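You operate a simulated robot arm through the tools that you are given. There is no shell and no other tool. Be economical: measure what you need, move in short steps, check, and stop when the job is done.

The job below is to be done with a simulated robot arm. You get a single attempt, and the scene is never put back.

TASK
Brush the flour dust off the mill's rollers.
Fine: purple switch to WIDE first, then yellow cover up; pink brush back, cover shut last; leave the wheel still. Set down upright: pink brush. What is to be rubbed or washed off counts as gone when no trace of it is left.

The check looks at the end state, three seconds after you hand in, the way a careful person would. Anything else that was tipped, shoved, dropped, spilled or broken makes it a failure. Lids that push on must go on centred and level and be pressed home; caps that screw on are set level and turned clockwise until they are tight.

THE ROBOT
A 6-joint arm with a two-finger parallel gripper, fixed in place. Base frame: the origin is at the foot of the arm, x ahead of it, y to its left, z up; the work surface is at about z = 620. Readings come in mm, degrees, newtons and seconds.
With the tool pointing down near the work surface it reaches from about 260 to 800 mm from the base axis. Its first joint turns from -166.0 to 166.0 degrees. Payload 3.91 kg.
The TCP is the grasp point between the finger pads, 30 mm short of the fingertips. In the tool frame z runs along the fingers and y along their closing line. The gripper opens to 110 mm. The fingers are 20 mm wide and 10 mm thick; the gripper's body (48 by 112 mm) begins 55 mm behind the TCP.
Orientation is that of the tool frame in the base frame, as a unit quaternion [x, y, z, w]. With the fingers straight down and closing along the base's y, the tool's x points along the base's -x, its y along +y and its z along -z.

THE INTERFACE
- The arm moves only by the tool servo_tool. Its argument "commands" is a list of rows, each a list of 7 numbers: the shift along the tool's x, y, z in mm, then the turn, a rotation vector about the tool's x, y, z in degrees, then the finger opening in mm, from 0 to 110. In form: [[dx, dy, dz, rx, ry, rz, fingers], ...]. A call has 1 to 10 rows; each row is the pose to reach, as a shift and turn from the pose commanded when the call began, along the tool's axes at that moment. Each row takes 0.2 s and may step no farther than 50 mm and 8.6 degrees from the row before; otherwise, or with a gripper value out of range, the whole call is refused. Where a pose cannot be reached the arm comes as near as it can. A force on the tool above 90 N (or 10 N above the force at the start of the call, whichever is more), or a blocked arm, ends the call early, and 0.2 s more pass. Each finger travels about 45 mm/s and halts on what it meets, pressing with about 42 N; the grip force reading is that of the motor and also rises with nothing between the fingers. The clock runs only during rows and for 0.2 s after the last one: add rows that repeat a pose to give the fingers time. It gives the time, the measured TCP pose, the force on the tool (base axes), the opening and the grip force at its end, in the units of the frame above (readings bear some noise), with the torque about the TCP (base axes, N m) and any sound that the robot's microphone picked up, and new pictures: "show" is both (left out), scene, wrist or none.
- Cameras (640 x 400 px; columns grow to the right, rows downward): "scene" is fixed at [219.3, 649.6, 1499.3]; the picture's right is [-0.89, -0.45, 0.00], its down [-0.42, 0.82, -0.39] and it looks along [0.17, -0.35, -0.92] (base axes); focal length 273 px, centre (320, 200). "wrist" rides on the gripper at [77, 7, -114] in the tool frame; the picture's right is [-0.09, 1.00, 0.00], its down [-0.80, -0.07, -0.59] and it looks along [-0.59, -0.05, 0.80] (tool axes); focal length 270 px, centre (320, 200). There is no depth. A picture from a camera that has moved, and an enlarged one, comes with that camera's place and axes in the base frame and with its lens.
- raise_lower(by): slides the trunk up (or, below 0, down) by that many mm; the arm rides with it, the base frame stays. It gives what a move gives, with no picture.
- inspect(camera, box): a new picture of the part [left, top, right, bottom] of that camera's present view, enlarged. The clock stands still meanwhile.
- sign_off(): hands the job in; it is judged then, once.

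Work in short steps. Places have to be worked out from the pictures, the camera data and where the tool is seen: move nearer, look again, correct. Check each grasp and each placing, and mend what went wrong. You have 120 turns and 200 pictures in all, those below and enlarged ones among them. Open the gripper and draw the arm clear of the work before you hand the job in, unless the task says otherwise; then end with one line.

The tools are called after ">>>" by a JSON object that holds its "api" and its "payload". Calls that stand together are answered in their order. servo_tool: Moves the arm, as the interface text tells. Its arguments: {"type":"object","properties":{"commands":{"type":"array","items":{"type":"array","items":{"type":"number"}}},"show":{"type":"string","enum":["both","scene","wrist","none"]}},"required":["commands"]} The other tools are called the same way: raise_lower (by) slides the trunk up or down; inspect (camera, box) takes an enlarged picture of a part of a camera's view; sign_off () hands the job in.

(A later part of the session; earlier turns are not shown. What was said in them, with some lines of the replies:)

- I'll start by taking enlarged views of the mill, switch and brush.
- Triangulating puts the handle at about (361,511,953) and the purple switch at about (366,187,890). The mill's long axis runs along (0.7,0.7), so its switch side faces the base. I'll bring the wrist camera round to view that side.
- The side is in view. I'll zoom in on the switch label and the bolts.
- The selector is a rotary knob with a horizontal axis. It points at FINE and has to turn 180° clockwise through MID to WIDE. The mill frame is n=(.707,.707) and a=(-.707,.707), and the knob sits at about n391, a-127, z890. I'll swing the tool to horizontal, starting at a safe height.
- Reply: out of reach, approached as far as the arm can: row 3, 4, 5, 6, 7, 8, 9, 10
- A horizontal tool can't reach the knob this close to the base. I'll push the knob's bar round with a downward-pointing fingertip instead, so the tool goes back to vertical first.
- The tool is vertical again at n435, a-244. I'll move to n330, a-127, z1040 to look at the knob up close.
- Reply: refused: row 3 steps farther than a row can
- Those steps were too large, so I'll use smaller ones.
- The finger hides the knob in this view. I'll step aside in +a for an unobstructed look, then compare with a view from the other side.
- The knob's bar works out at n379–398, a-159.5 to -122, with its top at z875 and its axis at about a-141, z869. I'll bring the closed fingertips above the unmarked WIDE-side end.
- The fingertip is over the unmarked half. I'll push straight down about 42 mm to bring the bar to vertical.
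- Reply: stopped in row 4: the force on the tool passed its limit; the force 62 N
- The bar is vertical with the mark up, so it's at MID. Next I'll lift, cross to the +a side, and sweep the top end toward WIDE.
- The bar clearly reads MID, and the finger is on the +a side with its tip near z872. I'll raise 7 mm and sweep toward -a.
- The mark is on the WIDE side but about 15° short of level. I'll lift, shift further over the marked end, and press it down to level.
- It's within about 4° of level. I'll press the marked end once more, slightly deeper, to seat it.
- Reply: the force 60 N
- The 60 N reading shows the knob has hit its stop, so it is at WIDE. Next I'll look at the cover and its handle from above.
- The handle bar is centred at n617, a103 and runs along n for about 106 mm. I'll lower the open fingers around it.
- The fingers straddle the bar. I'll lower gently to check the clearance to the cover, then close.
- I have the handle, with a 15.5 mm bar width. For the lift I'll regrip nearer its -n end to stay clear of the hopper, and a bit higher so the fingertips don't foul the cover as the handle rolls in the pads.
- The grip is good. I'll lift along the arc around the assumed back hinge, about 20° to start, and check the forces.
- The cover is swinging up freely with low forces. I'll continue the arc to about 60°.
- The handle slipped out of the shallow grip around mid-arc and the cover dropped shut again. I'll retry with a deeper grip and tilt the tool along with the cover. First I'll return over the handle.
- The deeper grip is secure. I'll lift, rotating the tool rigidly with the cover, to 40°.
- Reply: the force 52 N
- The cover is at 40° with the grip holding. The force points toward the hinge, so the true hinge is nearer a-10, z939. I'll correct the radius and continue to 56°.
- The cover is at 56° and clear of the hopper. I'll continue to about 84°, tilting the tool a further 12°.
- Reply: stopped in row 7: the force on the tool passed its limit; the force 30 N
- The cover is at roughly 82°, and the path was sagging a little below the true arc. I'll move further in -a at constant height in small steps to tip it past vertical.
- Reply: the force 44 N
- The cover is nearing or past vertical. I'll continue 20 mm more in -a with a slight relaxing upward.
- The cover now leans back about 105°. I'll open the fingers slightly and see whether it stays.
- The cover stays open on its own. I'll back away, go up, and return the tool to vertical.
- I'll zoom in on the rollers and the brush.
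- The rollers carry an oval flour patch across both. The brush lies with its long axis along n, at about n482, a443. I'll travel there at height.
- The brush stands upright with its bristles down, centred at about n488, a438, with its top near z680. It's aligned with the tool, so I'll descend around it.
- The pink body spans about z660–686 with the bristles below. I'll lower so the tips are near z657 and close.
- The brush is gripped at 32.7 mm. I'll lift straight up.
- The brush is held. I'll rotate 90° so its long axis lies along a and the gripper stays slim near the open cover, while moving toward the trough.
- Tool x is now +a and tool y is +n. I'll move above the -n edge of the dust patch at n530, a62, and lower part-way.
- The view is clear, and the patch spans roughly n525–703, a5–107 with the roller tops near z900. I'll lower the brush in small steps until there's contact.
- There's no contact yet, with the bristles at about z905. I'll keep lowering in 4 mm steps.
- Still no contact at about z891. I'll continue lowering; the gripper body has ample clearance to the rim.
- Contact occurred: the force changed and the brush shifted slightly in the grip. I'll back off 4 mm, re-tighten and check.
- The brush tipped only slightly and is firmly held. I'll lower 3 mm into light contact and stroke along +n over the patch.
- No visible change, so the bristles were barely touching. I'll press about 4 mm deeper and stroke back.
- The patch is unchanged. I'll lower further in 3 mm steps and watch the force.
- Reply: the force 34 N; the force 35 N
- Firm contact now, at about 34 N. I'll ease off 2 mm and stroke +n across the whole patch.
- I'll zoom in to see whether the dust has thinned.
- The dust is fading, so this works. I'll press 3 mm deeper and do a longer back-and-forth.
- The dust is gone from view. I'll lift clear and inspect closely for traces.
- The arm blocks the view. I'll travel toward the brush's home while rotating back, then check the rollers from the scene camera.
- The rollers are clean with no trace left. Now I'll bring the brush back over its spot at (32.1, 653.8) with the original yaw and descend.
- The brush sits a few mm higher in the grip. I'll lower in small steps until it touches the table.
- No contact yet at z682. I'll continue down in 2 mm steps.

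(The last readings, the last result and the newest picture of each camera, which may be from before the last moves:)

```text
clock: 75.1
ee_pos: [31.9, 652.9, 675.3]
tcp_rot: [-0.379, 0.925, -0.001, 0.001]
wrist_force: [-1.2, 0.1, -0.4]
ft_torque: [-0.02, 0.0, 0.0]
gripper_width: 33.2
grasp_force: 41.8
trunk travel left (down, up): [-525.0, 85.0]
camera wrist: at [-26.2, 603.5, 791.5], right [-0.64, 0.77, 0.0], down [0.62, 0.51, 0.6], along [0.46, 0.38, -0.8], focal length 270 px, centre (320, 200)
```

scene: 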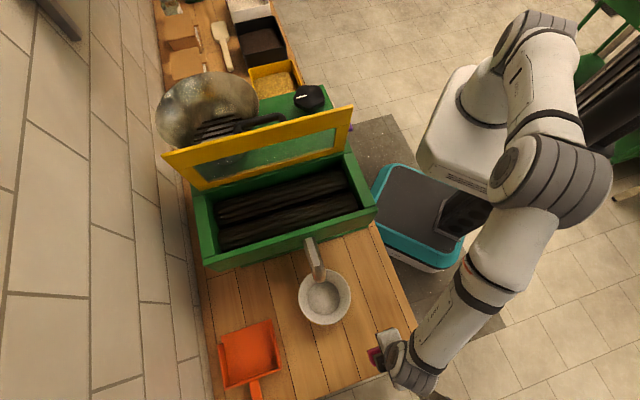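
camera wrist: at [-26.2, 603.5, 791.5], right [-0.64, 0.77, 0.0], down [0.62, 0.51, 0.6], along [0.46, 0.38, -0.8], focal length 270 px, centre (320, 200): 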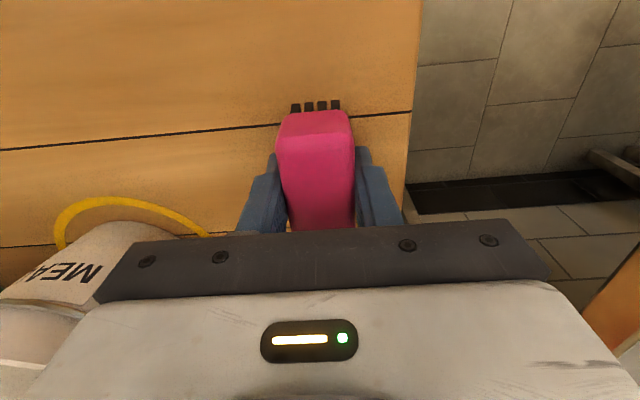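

Still free at z675. I'll keep lowering gently.

>>> {"api": "servo_tool", "payload": {"commands": [[0, 0, 2, 0, 0, 0, 15], [0, 0, 3, 0, 0, 0, 15]], "show": "none"}}

>>> {"api": "servo_tool", "payload": {"commands": [[0, 0, 2, 0, 0, 0, 15], [0, 0, 3, 0, 0, 0, 15]], "show": "none"}}

>>> {"api": "servo_tool", "payload": {"commands": [[0, 0, 1, 0, 0, 0, 15], [0, 0, 2, 0, 0, 0, 15]], "show": "wrist"}}

```text
clock: 75.7
ee_pos: [32.9, 653.9, 673.2]
tcp_rot: [-0.379, 0.925, 0.0, 0.0]
wrist_force: [0.5, 0.5, -0.5]
ft_torque: [0.01, -0.02, -0.02]
gripper_width: 33.1
grasp_force: 42.1
trunk travel left (down, up): [-525.0, 85.0]
```

```text
clock: 76.3
ee_pos: [32.8, 652.9, 671.0]
tcp_rot: [-0.379, 0.925, 0.001, 0.001]
wrist_force: [0.9, 0.4, -0.3]
ft_torque: [-0.03, 0.0, 0.01]
gripper_width: 33.5
grasp_force: 42.2
trunk travel left (down, up): [-525.0, 85.0]
```

```text
clock: 76.9
ee_pos: [31.8, 653.9, 667.8]
tcp_rot: [-0.379, 0.925, 0.001, 0.0]
wrist_force: [-0.1, -0.2, -1.1]
ft_torque: [0.0, 0.02, 0.01]
gripper_width: 33.3
grasp_force: 42.3
trunk travel left (down, up): [-525.0, 85.0]
camera wrist: at [-26.0, 604.1, 783.8], right [-0.64, 0.77, 0.0], down [0.62, 0.51, 0.6], along [0.46, 0.38, -0.8], focal length 270 px, centre (320, 200)
```

wrist: 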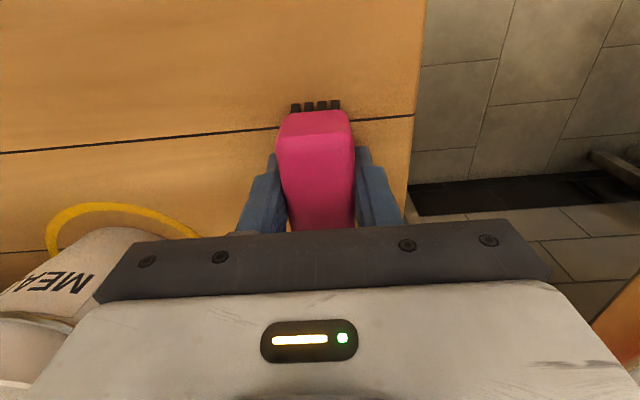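

The brush has slid further up in the grip than I thought. I'll continue the slow descent until contact.

>>> {"api": "servo_tool", "payload": {"commands": [[0, 0, 2, 0, 0, 0, 15], [0, 0, 3, 0, 0, 0, 15]], "show": "none"}}

>>> {"api": "servo_tool", "payload": {"commands": [[0, 0, 2, 0, 0, 0, 15], [0, 0, 3, 0, 0, 0, 15]], "show": "wrist"}}

>>> {"api": "inspect", "payload": {"camera": "wrist", "box": [240, 80, 400, 180]}}

```text
clock: 77.5
ee_pos: [32.2, 653.7, 664.6]
tcp_rot: [-0.379, 0.925, 0.001, 0.001]
wrist_force: [-0.3, -0.3, -0.8]
ft_torque: [0.01, 0.01, 0.0]
gripper_width: 33.3
grasp_force: 42.3
trunk travel left (down, up): [-525.0, 85.0]
```

```text
clock: 78.1
ee_pos: [32.3, 653.4, 663.5]
tcp_rot: [-0.38, 0.925, 0.0, 0.002]
wrist_force: [0.9, -0.7, 3.9]
ft_torque: [-0.14, 0.08, 0.02]
gripper_width: 33.1
grasp_force: 42.2
trunk travel left (down, up): [-525.0, 85.0]
camera wrist: at [-26.1, 603.6, 778.3], right [-0.64, 0.77, 0.0], down [0.62, 0.51, 0.6], along [0.46, 0.38, -0.8], focal length 270 px, centre (320, 200)
```

wrist: 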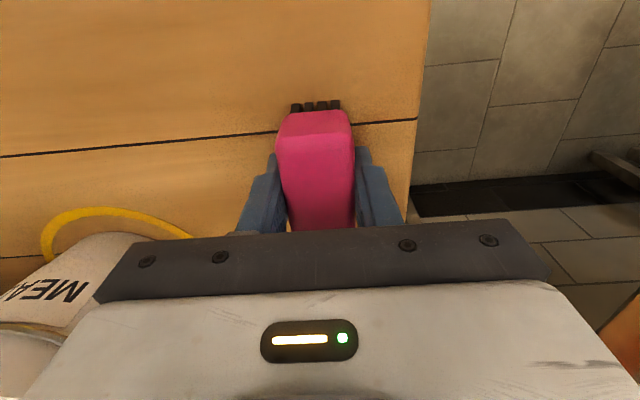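

```text
4.00 times, centred on (320, 130) of wrist
camera zoom: at [-26.1, 603.6, 778.3], right [-0.64, 0.77, 0.0], down [0.62, 0.51, 0.6], along [0.46, 0.38, -0.8], focal length 1081 px, centre (320, 480)
```

zoom: 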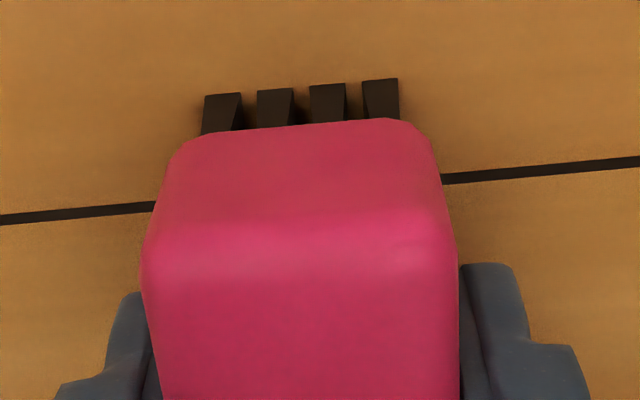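

Contact started, with the torque showing the -n end touching first. I'll press a few mm more so the brush levels itself in the grip.

>>> {"api": "servo_tool", "payload": {"commands": [[0, 0, 1.5, 0, 0, 0, 15], [0, 0, 3, 0, 0, 0, 15], [0, 0, 4, 0, 0, 0, 15]], "show": "wrist"}}

```text
clock: 78.9
ee_pos: [33.3, 655.0, 660.9]
tcp_rot: [-0.38, 0.925, 0.003, 0.003]
wrist_force: [5.2, -9.4, 35.2]
ft_torque: [-0.3, -0.28, 0.07]
gripper_width: 33.3
grasp_force: 42.0
trunk travel left (down, up): [-525.0, 85.0]
camera wrist: at [-26.1, 603.6, 776.6], right [-0.64, 0.77, 0.01], down [0.62, 0.51, 0.6], along [0.46, 0.38, -0.8], focal length 270 px, centre (320, 200)
```

wrist: 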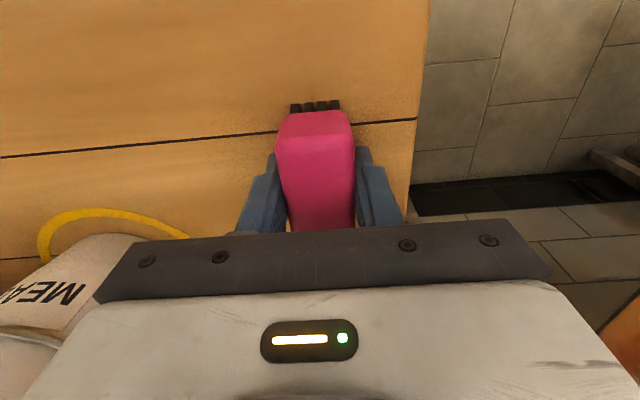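

It's pressed flat, with the torque about a gone. I'll ease up slightly and open the fingers gradually.

>>> {"api": "servo_tool", "payload": {"commands": [[0, 0, -1.5, 0, 0, 0, 15], [0, 0, -1.5, 0, 0, 0, 34], [0, 0, -1.5, 0, 0, 0, 37], [0, 0, -1.5, 0, 0, 0, 45], [0, 0, -1.5, 0, 0, 0, 60], [0, 0, -20, 0, 0, 0, 60], [0, 0, -60, 0, 0, 0, 60], [0, 0, -100, 0, 0, 0, 60], [0, 0, -150, 0, 0, 0, 60]], "show": "wrist"}}

>>> {"api": "inspect", "payload": {"camera": "wrist", "box": [240, 60, 400, 160]}}

```text
clock: 80.9
ee_pos: [32.2, 653.2, 808.4]
tcp_rot: [-0.38, 0.925, 0.0, 0.001]
wrist_force: [-1.0, -0.6, -0.1]
ft_torque: [-0.02, 0.01, 0.03]
gripper_width: 59.9
grasp_force: 0.1
trunk travel left (down, up): [-525.0, 85.0]
camera wrist: at [-27.1, 603.4, 923.9], right [-0.64, 0.77, 0.0], down [0.62, 0.51, 0.6], along [0.46, 0.38, -0.8], focal length 270 px, centre (320, 200)
```

wrist: 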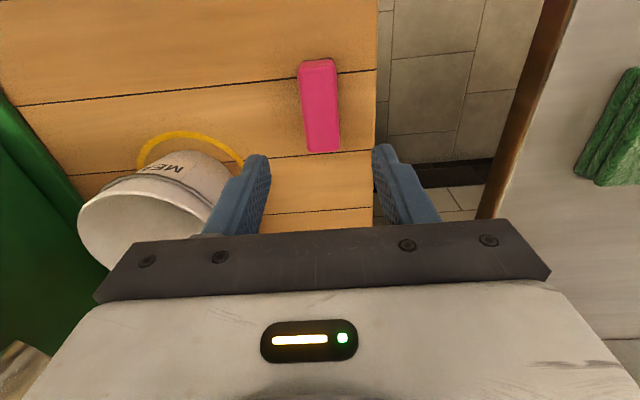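

```text
4.00 times, centred on (320, 110) of wrist
camera zoom: at [-27.1, 603.4, 923.9], right [-0.64, 0.77, 0.0], down [0.62, 0.51, 0.6], along [0.46, 0.38, -0.8], focal length 1081 px, centre (320, 560)
```

zoom: 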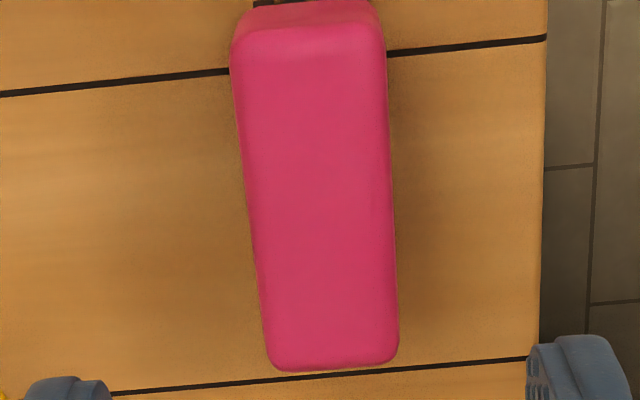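

The brush stands upright. I'll raise, and compare the brush's position with the start picture.

>>> {"api": "servo_tool", "payload": {"commands": [[0, 0, -45, 0, 0, 0, 60], [0, 0, -90, 0, 0, 0, 60], [0, 0, -135, 0, 0, 0, 60], [0, 0, -180, 0, 0, 0, 60], [0, 0, -225, 0, 0, 0, 60], [0, 0, -270, 0, 0, 0, 60], [0, 0, -315, 0, 0, 0, 60], [0, 0, -360, 0, 0, 0, 60], [0, 0, -390, 0, 0, 0, 60]], "show": "none"}}

>>> {"api": "servo_tool", "payload": {"commands": [[20, -45, 0, 0, 0, 0, 60], [40, -90, 0, 0, 0, 0, 60], [55, -135, 0, 0, 0, 0, 60], [65, -180, 0, 0, 0, 0, 60], [65, -225, 0, 0, 0, 0, 60], [65, -272, 0, 0, 0, 0, 60], [65, -320, 0, 0, 0, 0, 60], [65, -367, 0, 0, 0, 0, 60], [65, -415, 0, 0, 0, 0, 60], [65, -460, 0, 0, 0, 0, 60]], "show": "scene"}}

>>> {"api": "inspect", "payload": {"camera": "scene", "box": [350, 325, 430, 375]}}

```text
clock: 82.9
ee_pos: [33.0, 653.1, 1199.0]
tcp_rot: [-0.38, 0.925, 0.001, 0.001]
wrist_force: [1.1, -0.1, -0.8]
ft_torque: [0.02, 0.0, 0.02]
gripper_width: 60.0
grasp_force: 0.0
trunk travel left (down, up): [-525.0, 85.0]
```

```text
clock: 85.1
ee_pos: [311.0, 279.5, 1196.9]
tcp_rot: [-0.38, 0.925, 0.0, 0.0]
wrist_force: [0.1, -0.6, -0.1]
ft_torque: [0.02, -0.02, -0.01]
gripper_width: 59.9
grasp_force: 0.0
trunk travel left (down, up): [-525.0, 85.0]
```

scene: 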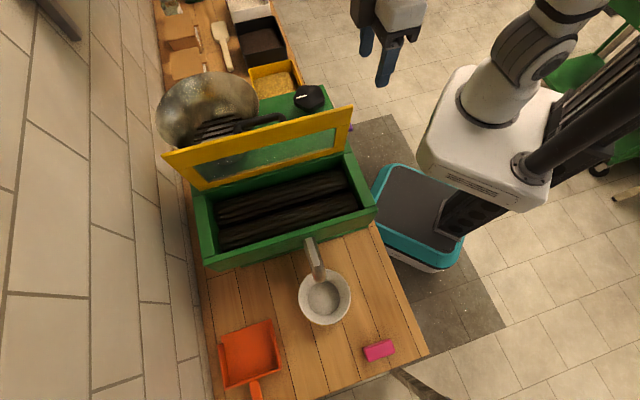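

```text
8.00 times, centred on (390, 350) of scene
camera zoom: at [219.3, 649.6, 1499.3], right [-0.89, -0.45, 0.0], down [-0.42, 0.82, -0.39], along [0.17, -0.35, -0.92], focal length 2181 px, centre (-240, -1000)
```

zoom: 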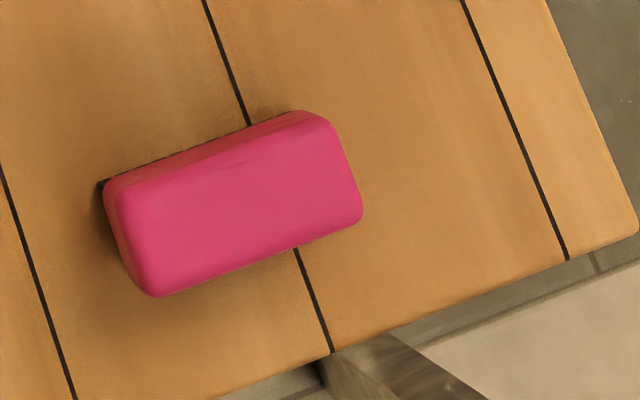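

The brush is back to within about 3 mm of its original place. Now to close the cover, I'll retrace my exit path to the handle, starting from the earlier vertical waypoint.

>>> {"api": "servo_tool", "payload": {"commands": [[-2, -40, 0, 0, 0, 0, 50], [-4, -82, 0, 0, 0, 0, 40], [-4, -123, 0, 0, 0, 0, 34]], "show": "none"}}

>>> {"api": "servo_tool", "payload": {"commands": [[-10, 0, 0, -5, 0, 0, 34], [-30, 0, 0, -13, 0, 0, 34], [-50, 0, 0, -21, 0, 0, 34], [-70, 0, 0, -29, 0, 0, 34], [-90, 0, 20, -37, 0, 0, 34], [-110, 0, 40, -45, 0, 0, 34], [-130, 0, 60, -53, 0, 0, 34], [-150, 0, 80, -61, 0, 0, 34], [-170, 0, 98, -69, 0, 0, 34]], "show": "both"}}

>>> {"api": "inspect", "payload": {"camera": "wrist", "box": [220, 60, 420, 240]}}

```text
clock: 85.9
ee_pos: [400.4, 194.3, 1197.4]
tcp_rot: [-0.38, 0.925, 0.0, 0.002]
wrist_force: [-0.2, 0.5, -0.8]
ft_torque: [0.01, -0.01, -0.01]
gripper_width: 33.9
grasp_force: 0.1
trunk travel left (down, up): [-525.0, 85.0]
```

```text
clock: 87.9
ee_pos: [522.6, 315.4, 1099.5]
tcp_rot: [-0.313, 0.761, 0.526, -0.215]
wrist_force: [-0.7, 0.3, -0.2]
ft_torque: [0.03, 0.01, 0.01]
gripper_width: 33.7
grasp_force: 0.0
trunk travel left (down, up): [-525.0, 85.0]
camera wrist: at [541.7, 186.8, 1147.5], right [-0.19, 0.31, 0.93], down [0.98, 0.15, 0.15], along [-0.09, 0.94, -0.33], focal length 270 px, centre (320, 200)
```

scene: 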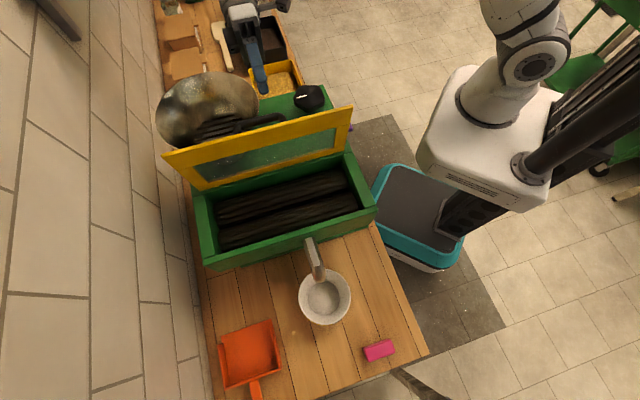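
wrist: 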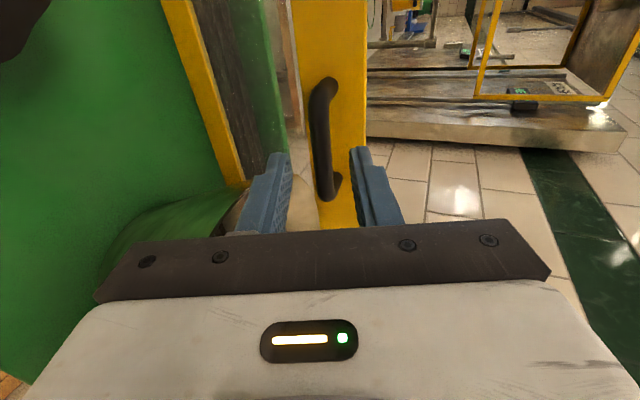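

```text
2.22 times, centred on (320, 150) of wrist
camera zoom: at [541.7, 186.8, 1147.5], right [-0.19, 0.31, 0.93], down [0.98, 0.15, 0.15], along [-0.09, 0.94, -0.33], focal length 601 px, centre (320, 311)
```

zoom: 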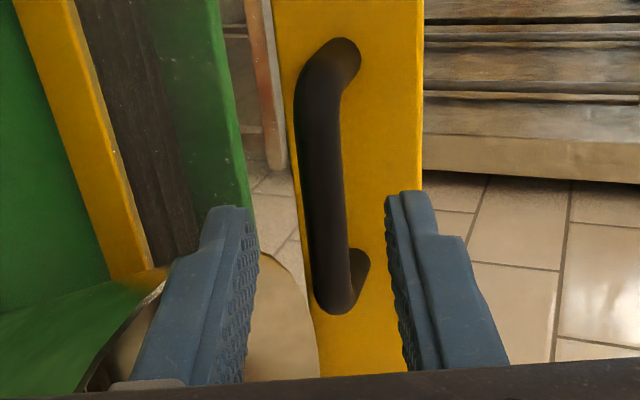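

The handle lies between the fingers' paths just as before. I'll advance 62 mm along the tool and close on the bar.

>>> {"api": "servo_tool", "payload": {"commands": [[0, 0, 20, 0, 0, 0, 36], [0, 0, 42, 0, 0, 0, 36], [0, 0, 63, 0, 0, 0, 36], [0, 0, 63, 0, 0, 0, 20], [0, 0, 63, 0, 0, 0, 0], [0, 0, 63, 0, 0, 0, 0]], "show": "wrist"}}

```text
clock: 89.3
ee_pos: [478.6, 356.3, 1078.7]
tcp_rot: [-0.313, 0.762, 0.525, -0.213]
wrist_force: [9.0, -0.2, 23.4]
ft_torque: [-1.13, -1.57, 0.16]
gripper_width: 17.7
grasp_force: 44.5
trunk travel left (down, up): [-525.0, 85.0]
camera wrist: at [497.7, 227.3, 1126.3], right [-0.19, 0.31, 0.93], down [0.98, 0.15, 0.15], along [-0.09, 0.94, -0.33], focal length 270 px, centre (320, 200)
```

wrist: 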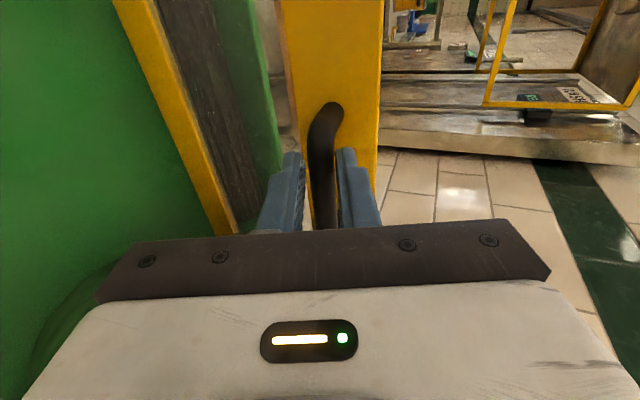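

The handle is gripped again at 17.7 mm. I'll swing the cover forward by retracing the measured arc waypoints in reverse.

>>> {"api": "servo_tool", "payload": {"commands": [[0, 5.3, 9.7, 0, 0, 0, 0], [0, 9.9, 20.1, 0, 0, 0, 0], [0, 12.9, 30.4, 0, 0, 0, 0], [0, 15.6, 41.3, 0, 0, 0, 0]], "show": "both"}}

```text
clock: 90.3
ee_pos: [446.7, 387.8, 1079.3]
tcp_rot: [-0.314, 0.761, 0.526, -0.213]
wrist_force: [7.2, 10.1, 33.3]
ft_torque: [0.0, 0.46, 0.34]
gripper_width: 16.0
grasp_force: 45.5
trunk travel left (down, up): [-525.0, 85.0]
camera wrist: at [466.1, 258.9, 1126.8], right [-0.19, 0.31, 0.93], down [0.98, 0.15, 0.15], along [-0.09, 0.94, -0.33], focal length 270 px, centre (320, 200)
```

scene: 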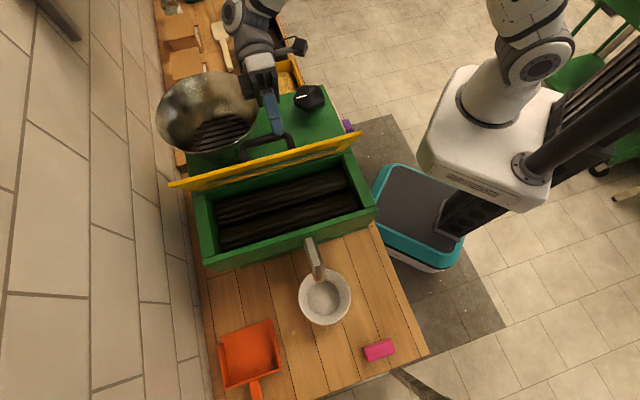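
wrist: 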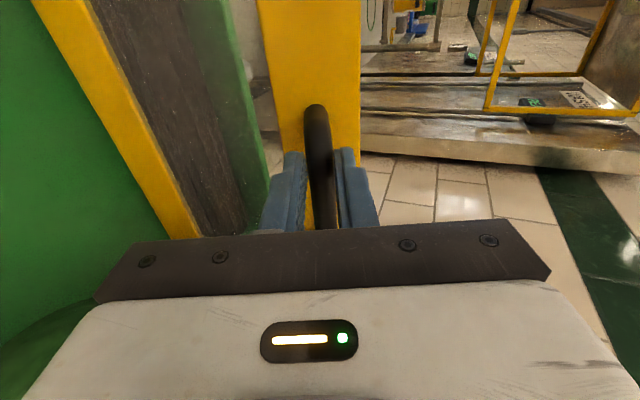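

The arc reproduces well. I'll continue to the 56° waypoint.

>>> {"api": "servo_tool", "payload": {"commands": [[0, 2, 8, 0, 0, 0, 0], [0, 3.9, 17, 2, 0, 0, 0], [0, 5.5, 25, 4, 0, 0, 0], [0, 6.7, 32.5, 6, 0, 0, 0], [0, 7.5, 40, 8, 0, 0, 0], [0, 8, 46.5, 10, 0, 0, 0], [0, 8.8, 59, 13, 0, 0, 0]], "show": "both"}}

```text
clock: 91.9
ee_pos: [404.7, 427.8, 1065.8]
tcp_rot: [-0.335, 0.817, 0.434, -0.177]
wrist_force: [-2.4, 11.7, 21.2]
ft_torque: [0.98, -0.64, -0.4]
gripper_width: 17.9
grasp_force: 45.4
trunk travel left (down, up): [-525.0, 85.0]
camera wrist: at [415.2, 309.9, 1135.8], right [-0.33, 0.46, 0.83], down [0.94, 0.18, 0.28], along [-0.02, 0.87, -0.49], focal length 270 px, centre (320, 200)
```

scene: 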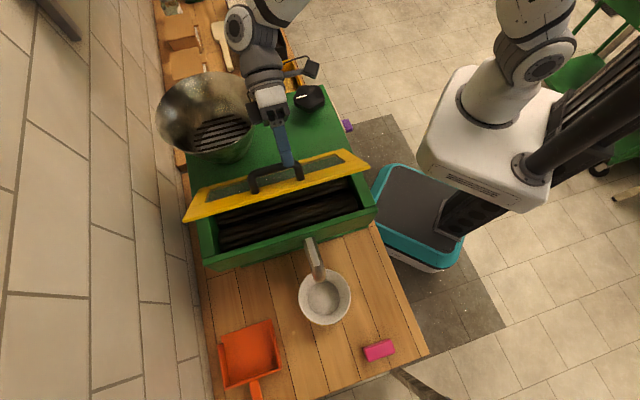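
wrist: 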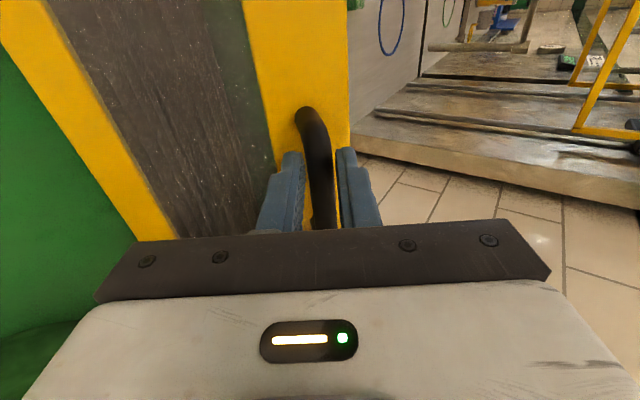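

The pose matches the opening path. I'll continue lowering to about 16°.

>>> {"api": "servo_tool", "payload": {"commands": [[0, 2.7, 8.1, 4, 0, 0, 0], [0, 4.1, 15.6, 8, 0, 0, 0], [0, 5.2, 23.5, 12, 0, 0, 0], [0, 5.8, 31.5, 16, 0, 0, 0], [0, 6.5, 40.5, 20, 0, 0, 0], [0, 6.9, 49.2, 24, 0, 0, 0], [0, 6.5, 58.5, 28, 0, 0, 0], [0, 5.4, 67.5, 32, 0, 0, 0], [0, 3.5, 76.3, 36, 0, 0, 0], [0, 0.8, 84.9, 40, 0, 0, 0]], "show": "both"}}

```text
clock: 94.1
ee_pos: [355.8, 478.2, 1016.9]
tcp_rot: [-0.376, 0.916, 0.128, -0.054]
wrist_force: [-2.6, -6.9, -0.4]
ft_torque: [-0.71, 0.16, 0.75]
gripper_width: 16.2
grasp_force: 44.7
trunk travel left (down, up): [-525.0, 85.0]
camera wrist: at [319.5, 406.9, 1130.2], right [-0.61, 0.74, 0.27], down [0.73, 0.4, 0.55], along [0.3, 0.54, -0.79], focal length 270 px, centre (320, 200)
```

scene: 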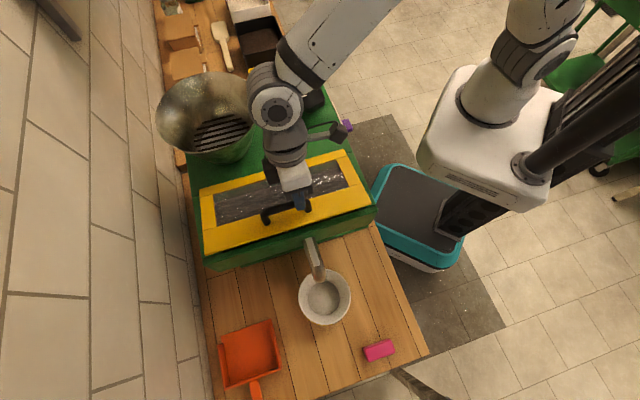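
wrist: 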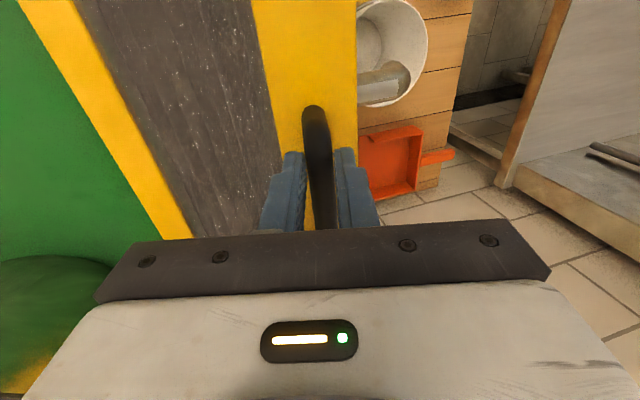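

It's nearly closed. I'll do the final 16° with the tool returning to vertical.

>>> {"api": "servo_tool", "payload": {"commands": [[0, 4.7, 6.5, 4, 0, 0, 0], [0, 6.8, 15.5, 8, 0, 0, 0], [0, 8.1, 24.2, 12, 0, 0, 0], [0, 9.3, 32.8, 16, 0, 0, 0]], "show": "both"}}

```text
clock: 95.1
ee_pos: [343.4, 491.7, 991.7]
tcp_rot: [-0.38, 0.925, 0.0, 0.002]
wrist_force: [-5.1, -10.8, 13.9]
ft_torque: [-0.58, 0.7, 0.38]
gripper_width: 15.3
grasp_force: 44.8
trunk travel left (down, up): [-525.0, 85.0]
camera wrist: at [284.5, 441.8, 1106.7], right [-0.64, 0.77, 0.0], down [0.62, 0.51, 0.6], along [0.46, 0.38, -0.8], focal length 270 px, centre (320, 200)
```

scene: 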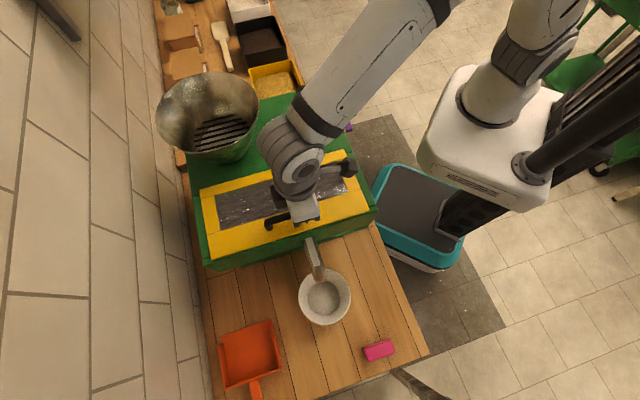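
wrist: 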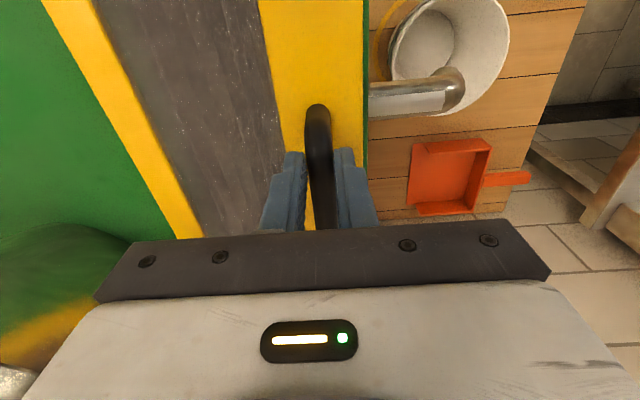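

The cover looks shut, and the upward force shows it is seated. I'll release the handle and rise clear, then check everything.

>>> {"api": "servo_tool", "payload": {"commands": [[0, 0, 1, 0, 0, 0, 0], [0, 0, 0, 0, 0, 0, 30], [0, 0, 0, 0, 0, 0, 45], [0, 0, -20, 0, 0, 0, 45], [0, 0, -60, 0, 0, 0, 45], [0, 0, -105, 0, 0, 0, 45], [0, 0, -150, 0, 0, 0, 45], [40, -20, -180, 0, 0, 0, 45], [80, -45, -200, 0, 0, 0, 45]], "show": "none"}}

>>> {"api": "servo_tool", "payload": {"commands": [[40, -25, 0, 0, 0, 0, 45], [80, -50, 0, 0, 0, 0, 45], [120, -75, 0, 0, 0, 0, 45], [160, -100, 0, 0, 0, 0, 45], [185, -125, 0, 0, 0, 0, 45]], "show": "both"}}

>>> {"api": "inspect", "payload": {"camera": "scene", "box": [180, 130, 390, 280]}}

>>> {"api": "inspect", "payload": {"camera": "wrist", "box": [160, 40, 480, 240]}}

```text
refused: row 8 steps farther than a row can; nothing moved
```

```text
clock: 96.3
ee_pos: [300.1, 272.6, 988.6]
tcp_rot: [-0.379, 0.925, 0.0, 0.001]
wrist_force: [0.2, -0.2, -0.2]
ft_torque: [-0.01, -0.04, 0.0]
gripper_width: 45.2
grasp_force: 0.1
trunk travel left (down, up): [-525.0, 85.0]
camera wrist: at [241.4, 222.1, 1104.9], right [-0.64, 0.77, 0.0], down [0.62, 0.51, 0.6], along [0.46, 0.38, -0.8], focal length 270 px, centre (320, 200)
```

scene: 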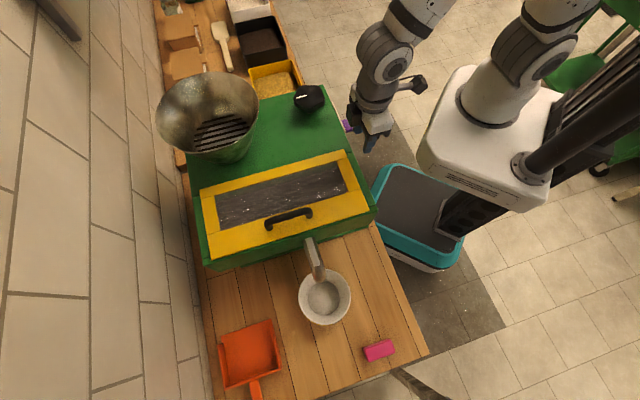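
wrist: 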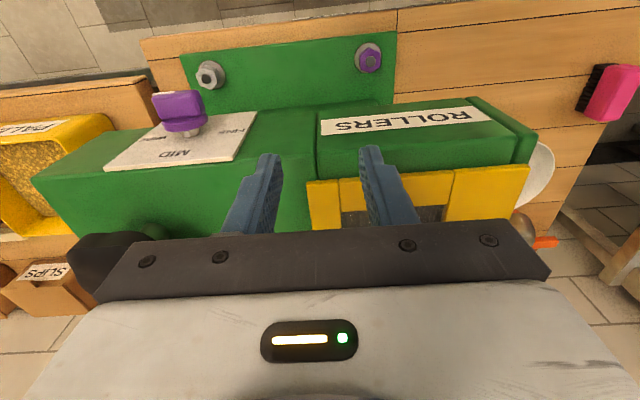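

```text
2.67 times, centred on (285, 205) of scene
camera zoom: at [219.3, 649.6, 1499.3], right [-0.89, -0.45, 0.0], down [-0.42, 0.82, -0.39], along [0.17, -0.35, -0.92], focal length 727 px, centre (413, 187)
```

zoom: 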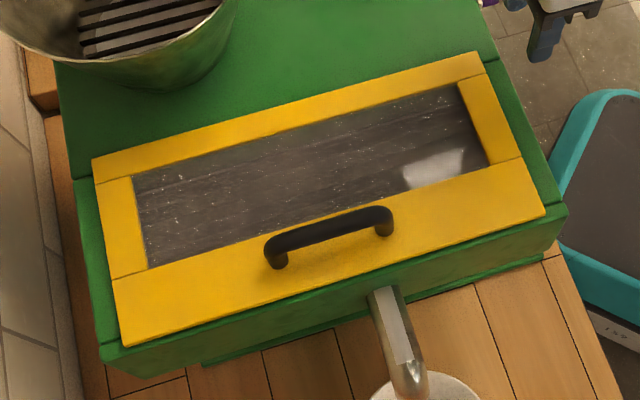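

```text
2.00 times, centred on (320, 140) of wrist
camera zoom: at [241.4, 222.1, 1104.9], right [-0.64, 0.77, 0.0], down [0.62, 0.51, 0.6], along [0.46, 0.38, -0.8], focal length 541 px, centre (320, 320)
```

zoom: 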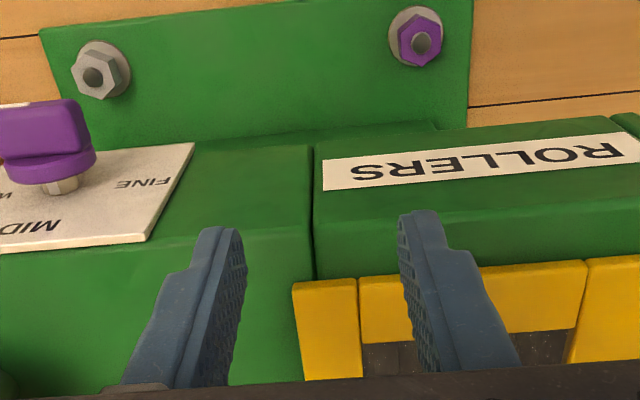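

One call was refused and the next one withdrew sideways, but no force limit tripped and the cover, knob and mill look undisturbed. I'll raise clear and make a final check of the switch, the cover and the window.

>>> {"api": "servo_tool", "payload": {"commands": [[10, -20, -40, 0, 0, 0, 45], [10, -40, -80, 0, 0, 0, 45], [10, -40, -125, 0, 0, 0, 45]], "show": "both"}}

>>> {"api": "inspect", "payload": {"camera": "wrist", "box": [180, 90, 420, 240]}}

>>> {"api": "inspect", "payload": {"camera": "scene", "box": [150, 60, 400, 280]}}

```text
clock: 97.1
ee_pos: [320.6, 239.3, 1112.4]
tcp_rot: [-0.38, 0.925, 0.0, 0.001]
wrist_force: [0.5, 0.0, 0.4]
ft_torque: [-0.02, 0.06, 0.01]
gripper_width: 44.8
grasp_force: 0.0
trunk travel left (down, up): [-525.0, 85.0]
camera wrist: at [261.9, 188.9, 1228.8], right [-0.64, 0.77, 0.0], down [0.62, 0.51, 0.6], along [0.46, 0.38, -0.8], focal length 270 px, centre (320, 200)
```

scene: 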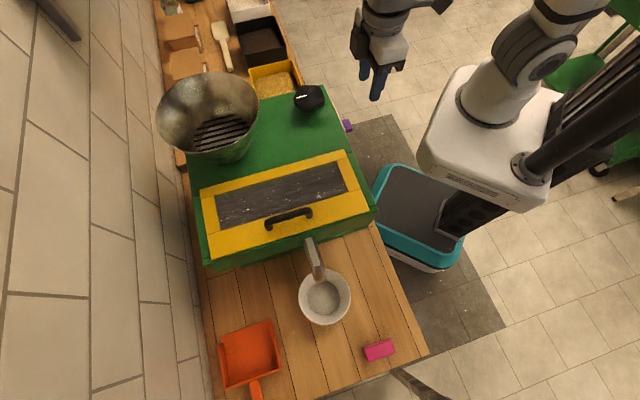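
wrist: 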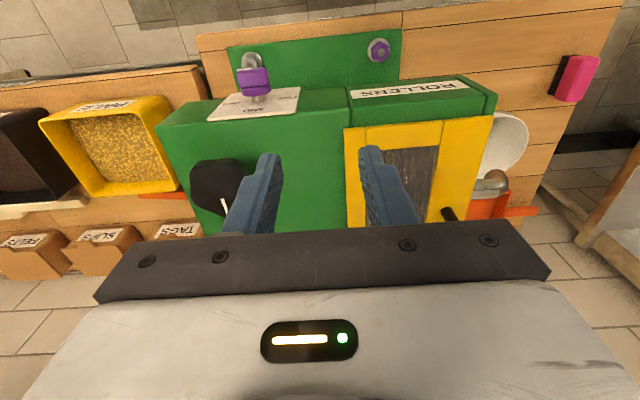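

```text
2.67 times, centred on (300, 165) of wrist
camera zoom: at [261.9, 188.9, 1228.8], right [-0.64, 0.77, 0.0], down [0.62, 0.51, 0.6], along [0.46, 0.38, -0.8], focal length 721 px, centre (373, 293)
```

zoom: 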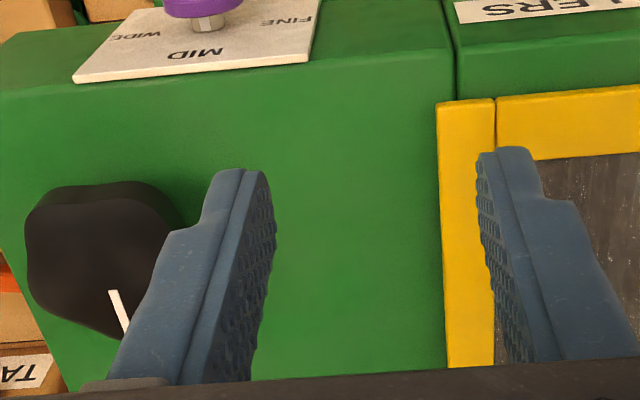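

```text
1.82 times, centred on (275, 170) of scene
camera zoom: at [219.3, 649.6, 1499.3], right [-0.89, -0.45, 0.0], down [-0.42, 0.82, -0.39], along [0.17, -0.35, -0.92], focal length 496 px, centre (402, 254)
```

zoom: 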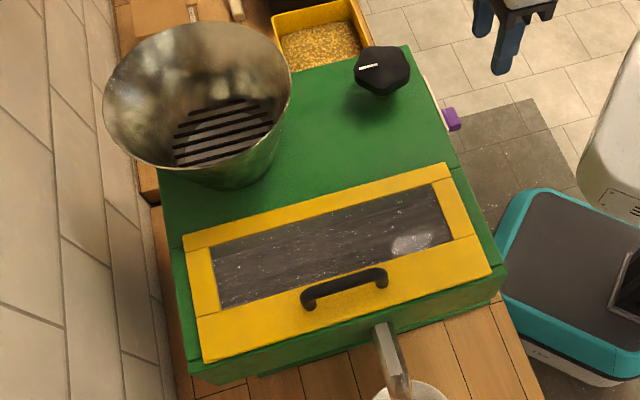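

The cover sits exactly as it did at the start and the wheel's mark is unchanged. One last look at the switch.

>>> {"api": "inspect", "payload": {"camera": "wrist", "box": [190, 40, 320, 130]}}

```text
4.44 times, centred on (255, 85) of wrist
camera zoom: at [261.9, 188.9, 1228.8], right [-0.64, 0.77, 0.0], down [0.62, 0.51, 0.6], along [0.46, 0.38, -0.8], focal length 1201 px, centre (609, 711)
```

zoom: 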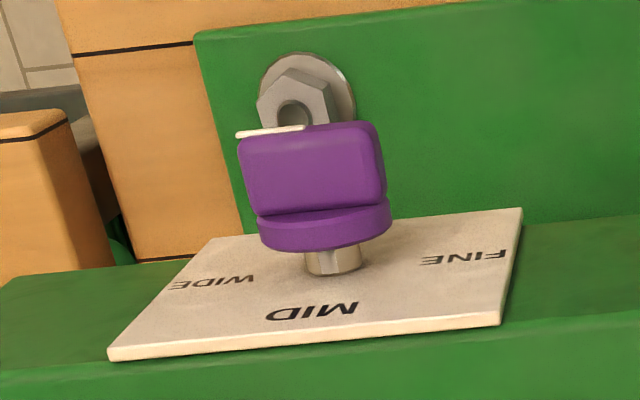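

The switch points to WIDE, the rollers are clean, the brush is back upright, the cover is shut, and the arm is clear with the gripper open. I'm handing in.

>>> {"api": "sign_off", "payload": {}}

```text
The job is handed in.
```

The flour dust is brushed off the mill's rollers: the switch was set to WIDE before the cover went up, no trace of dust showed on the bare rollers, the pink brush stands upright within about 3 mm of its old spot, the cover was shut last, and the wheel was never touched.
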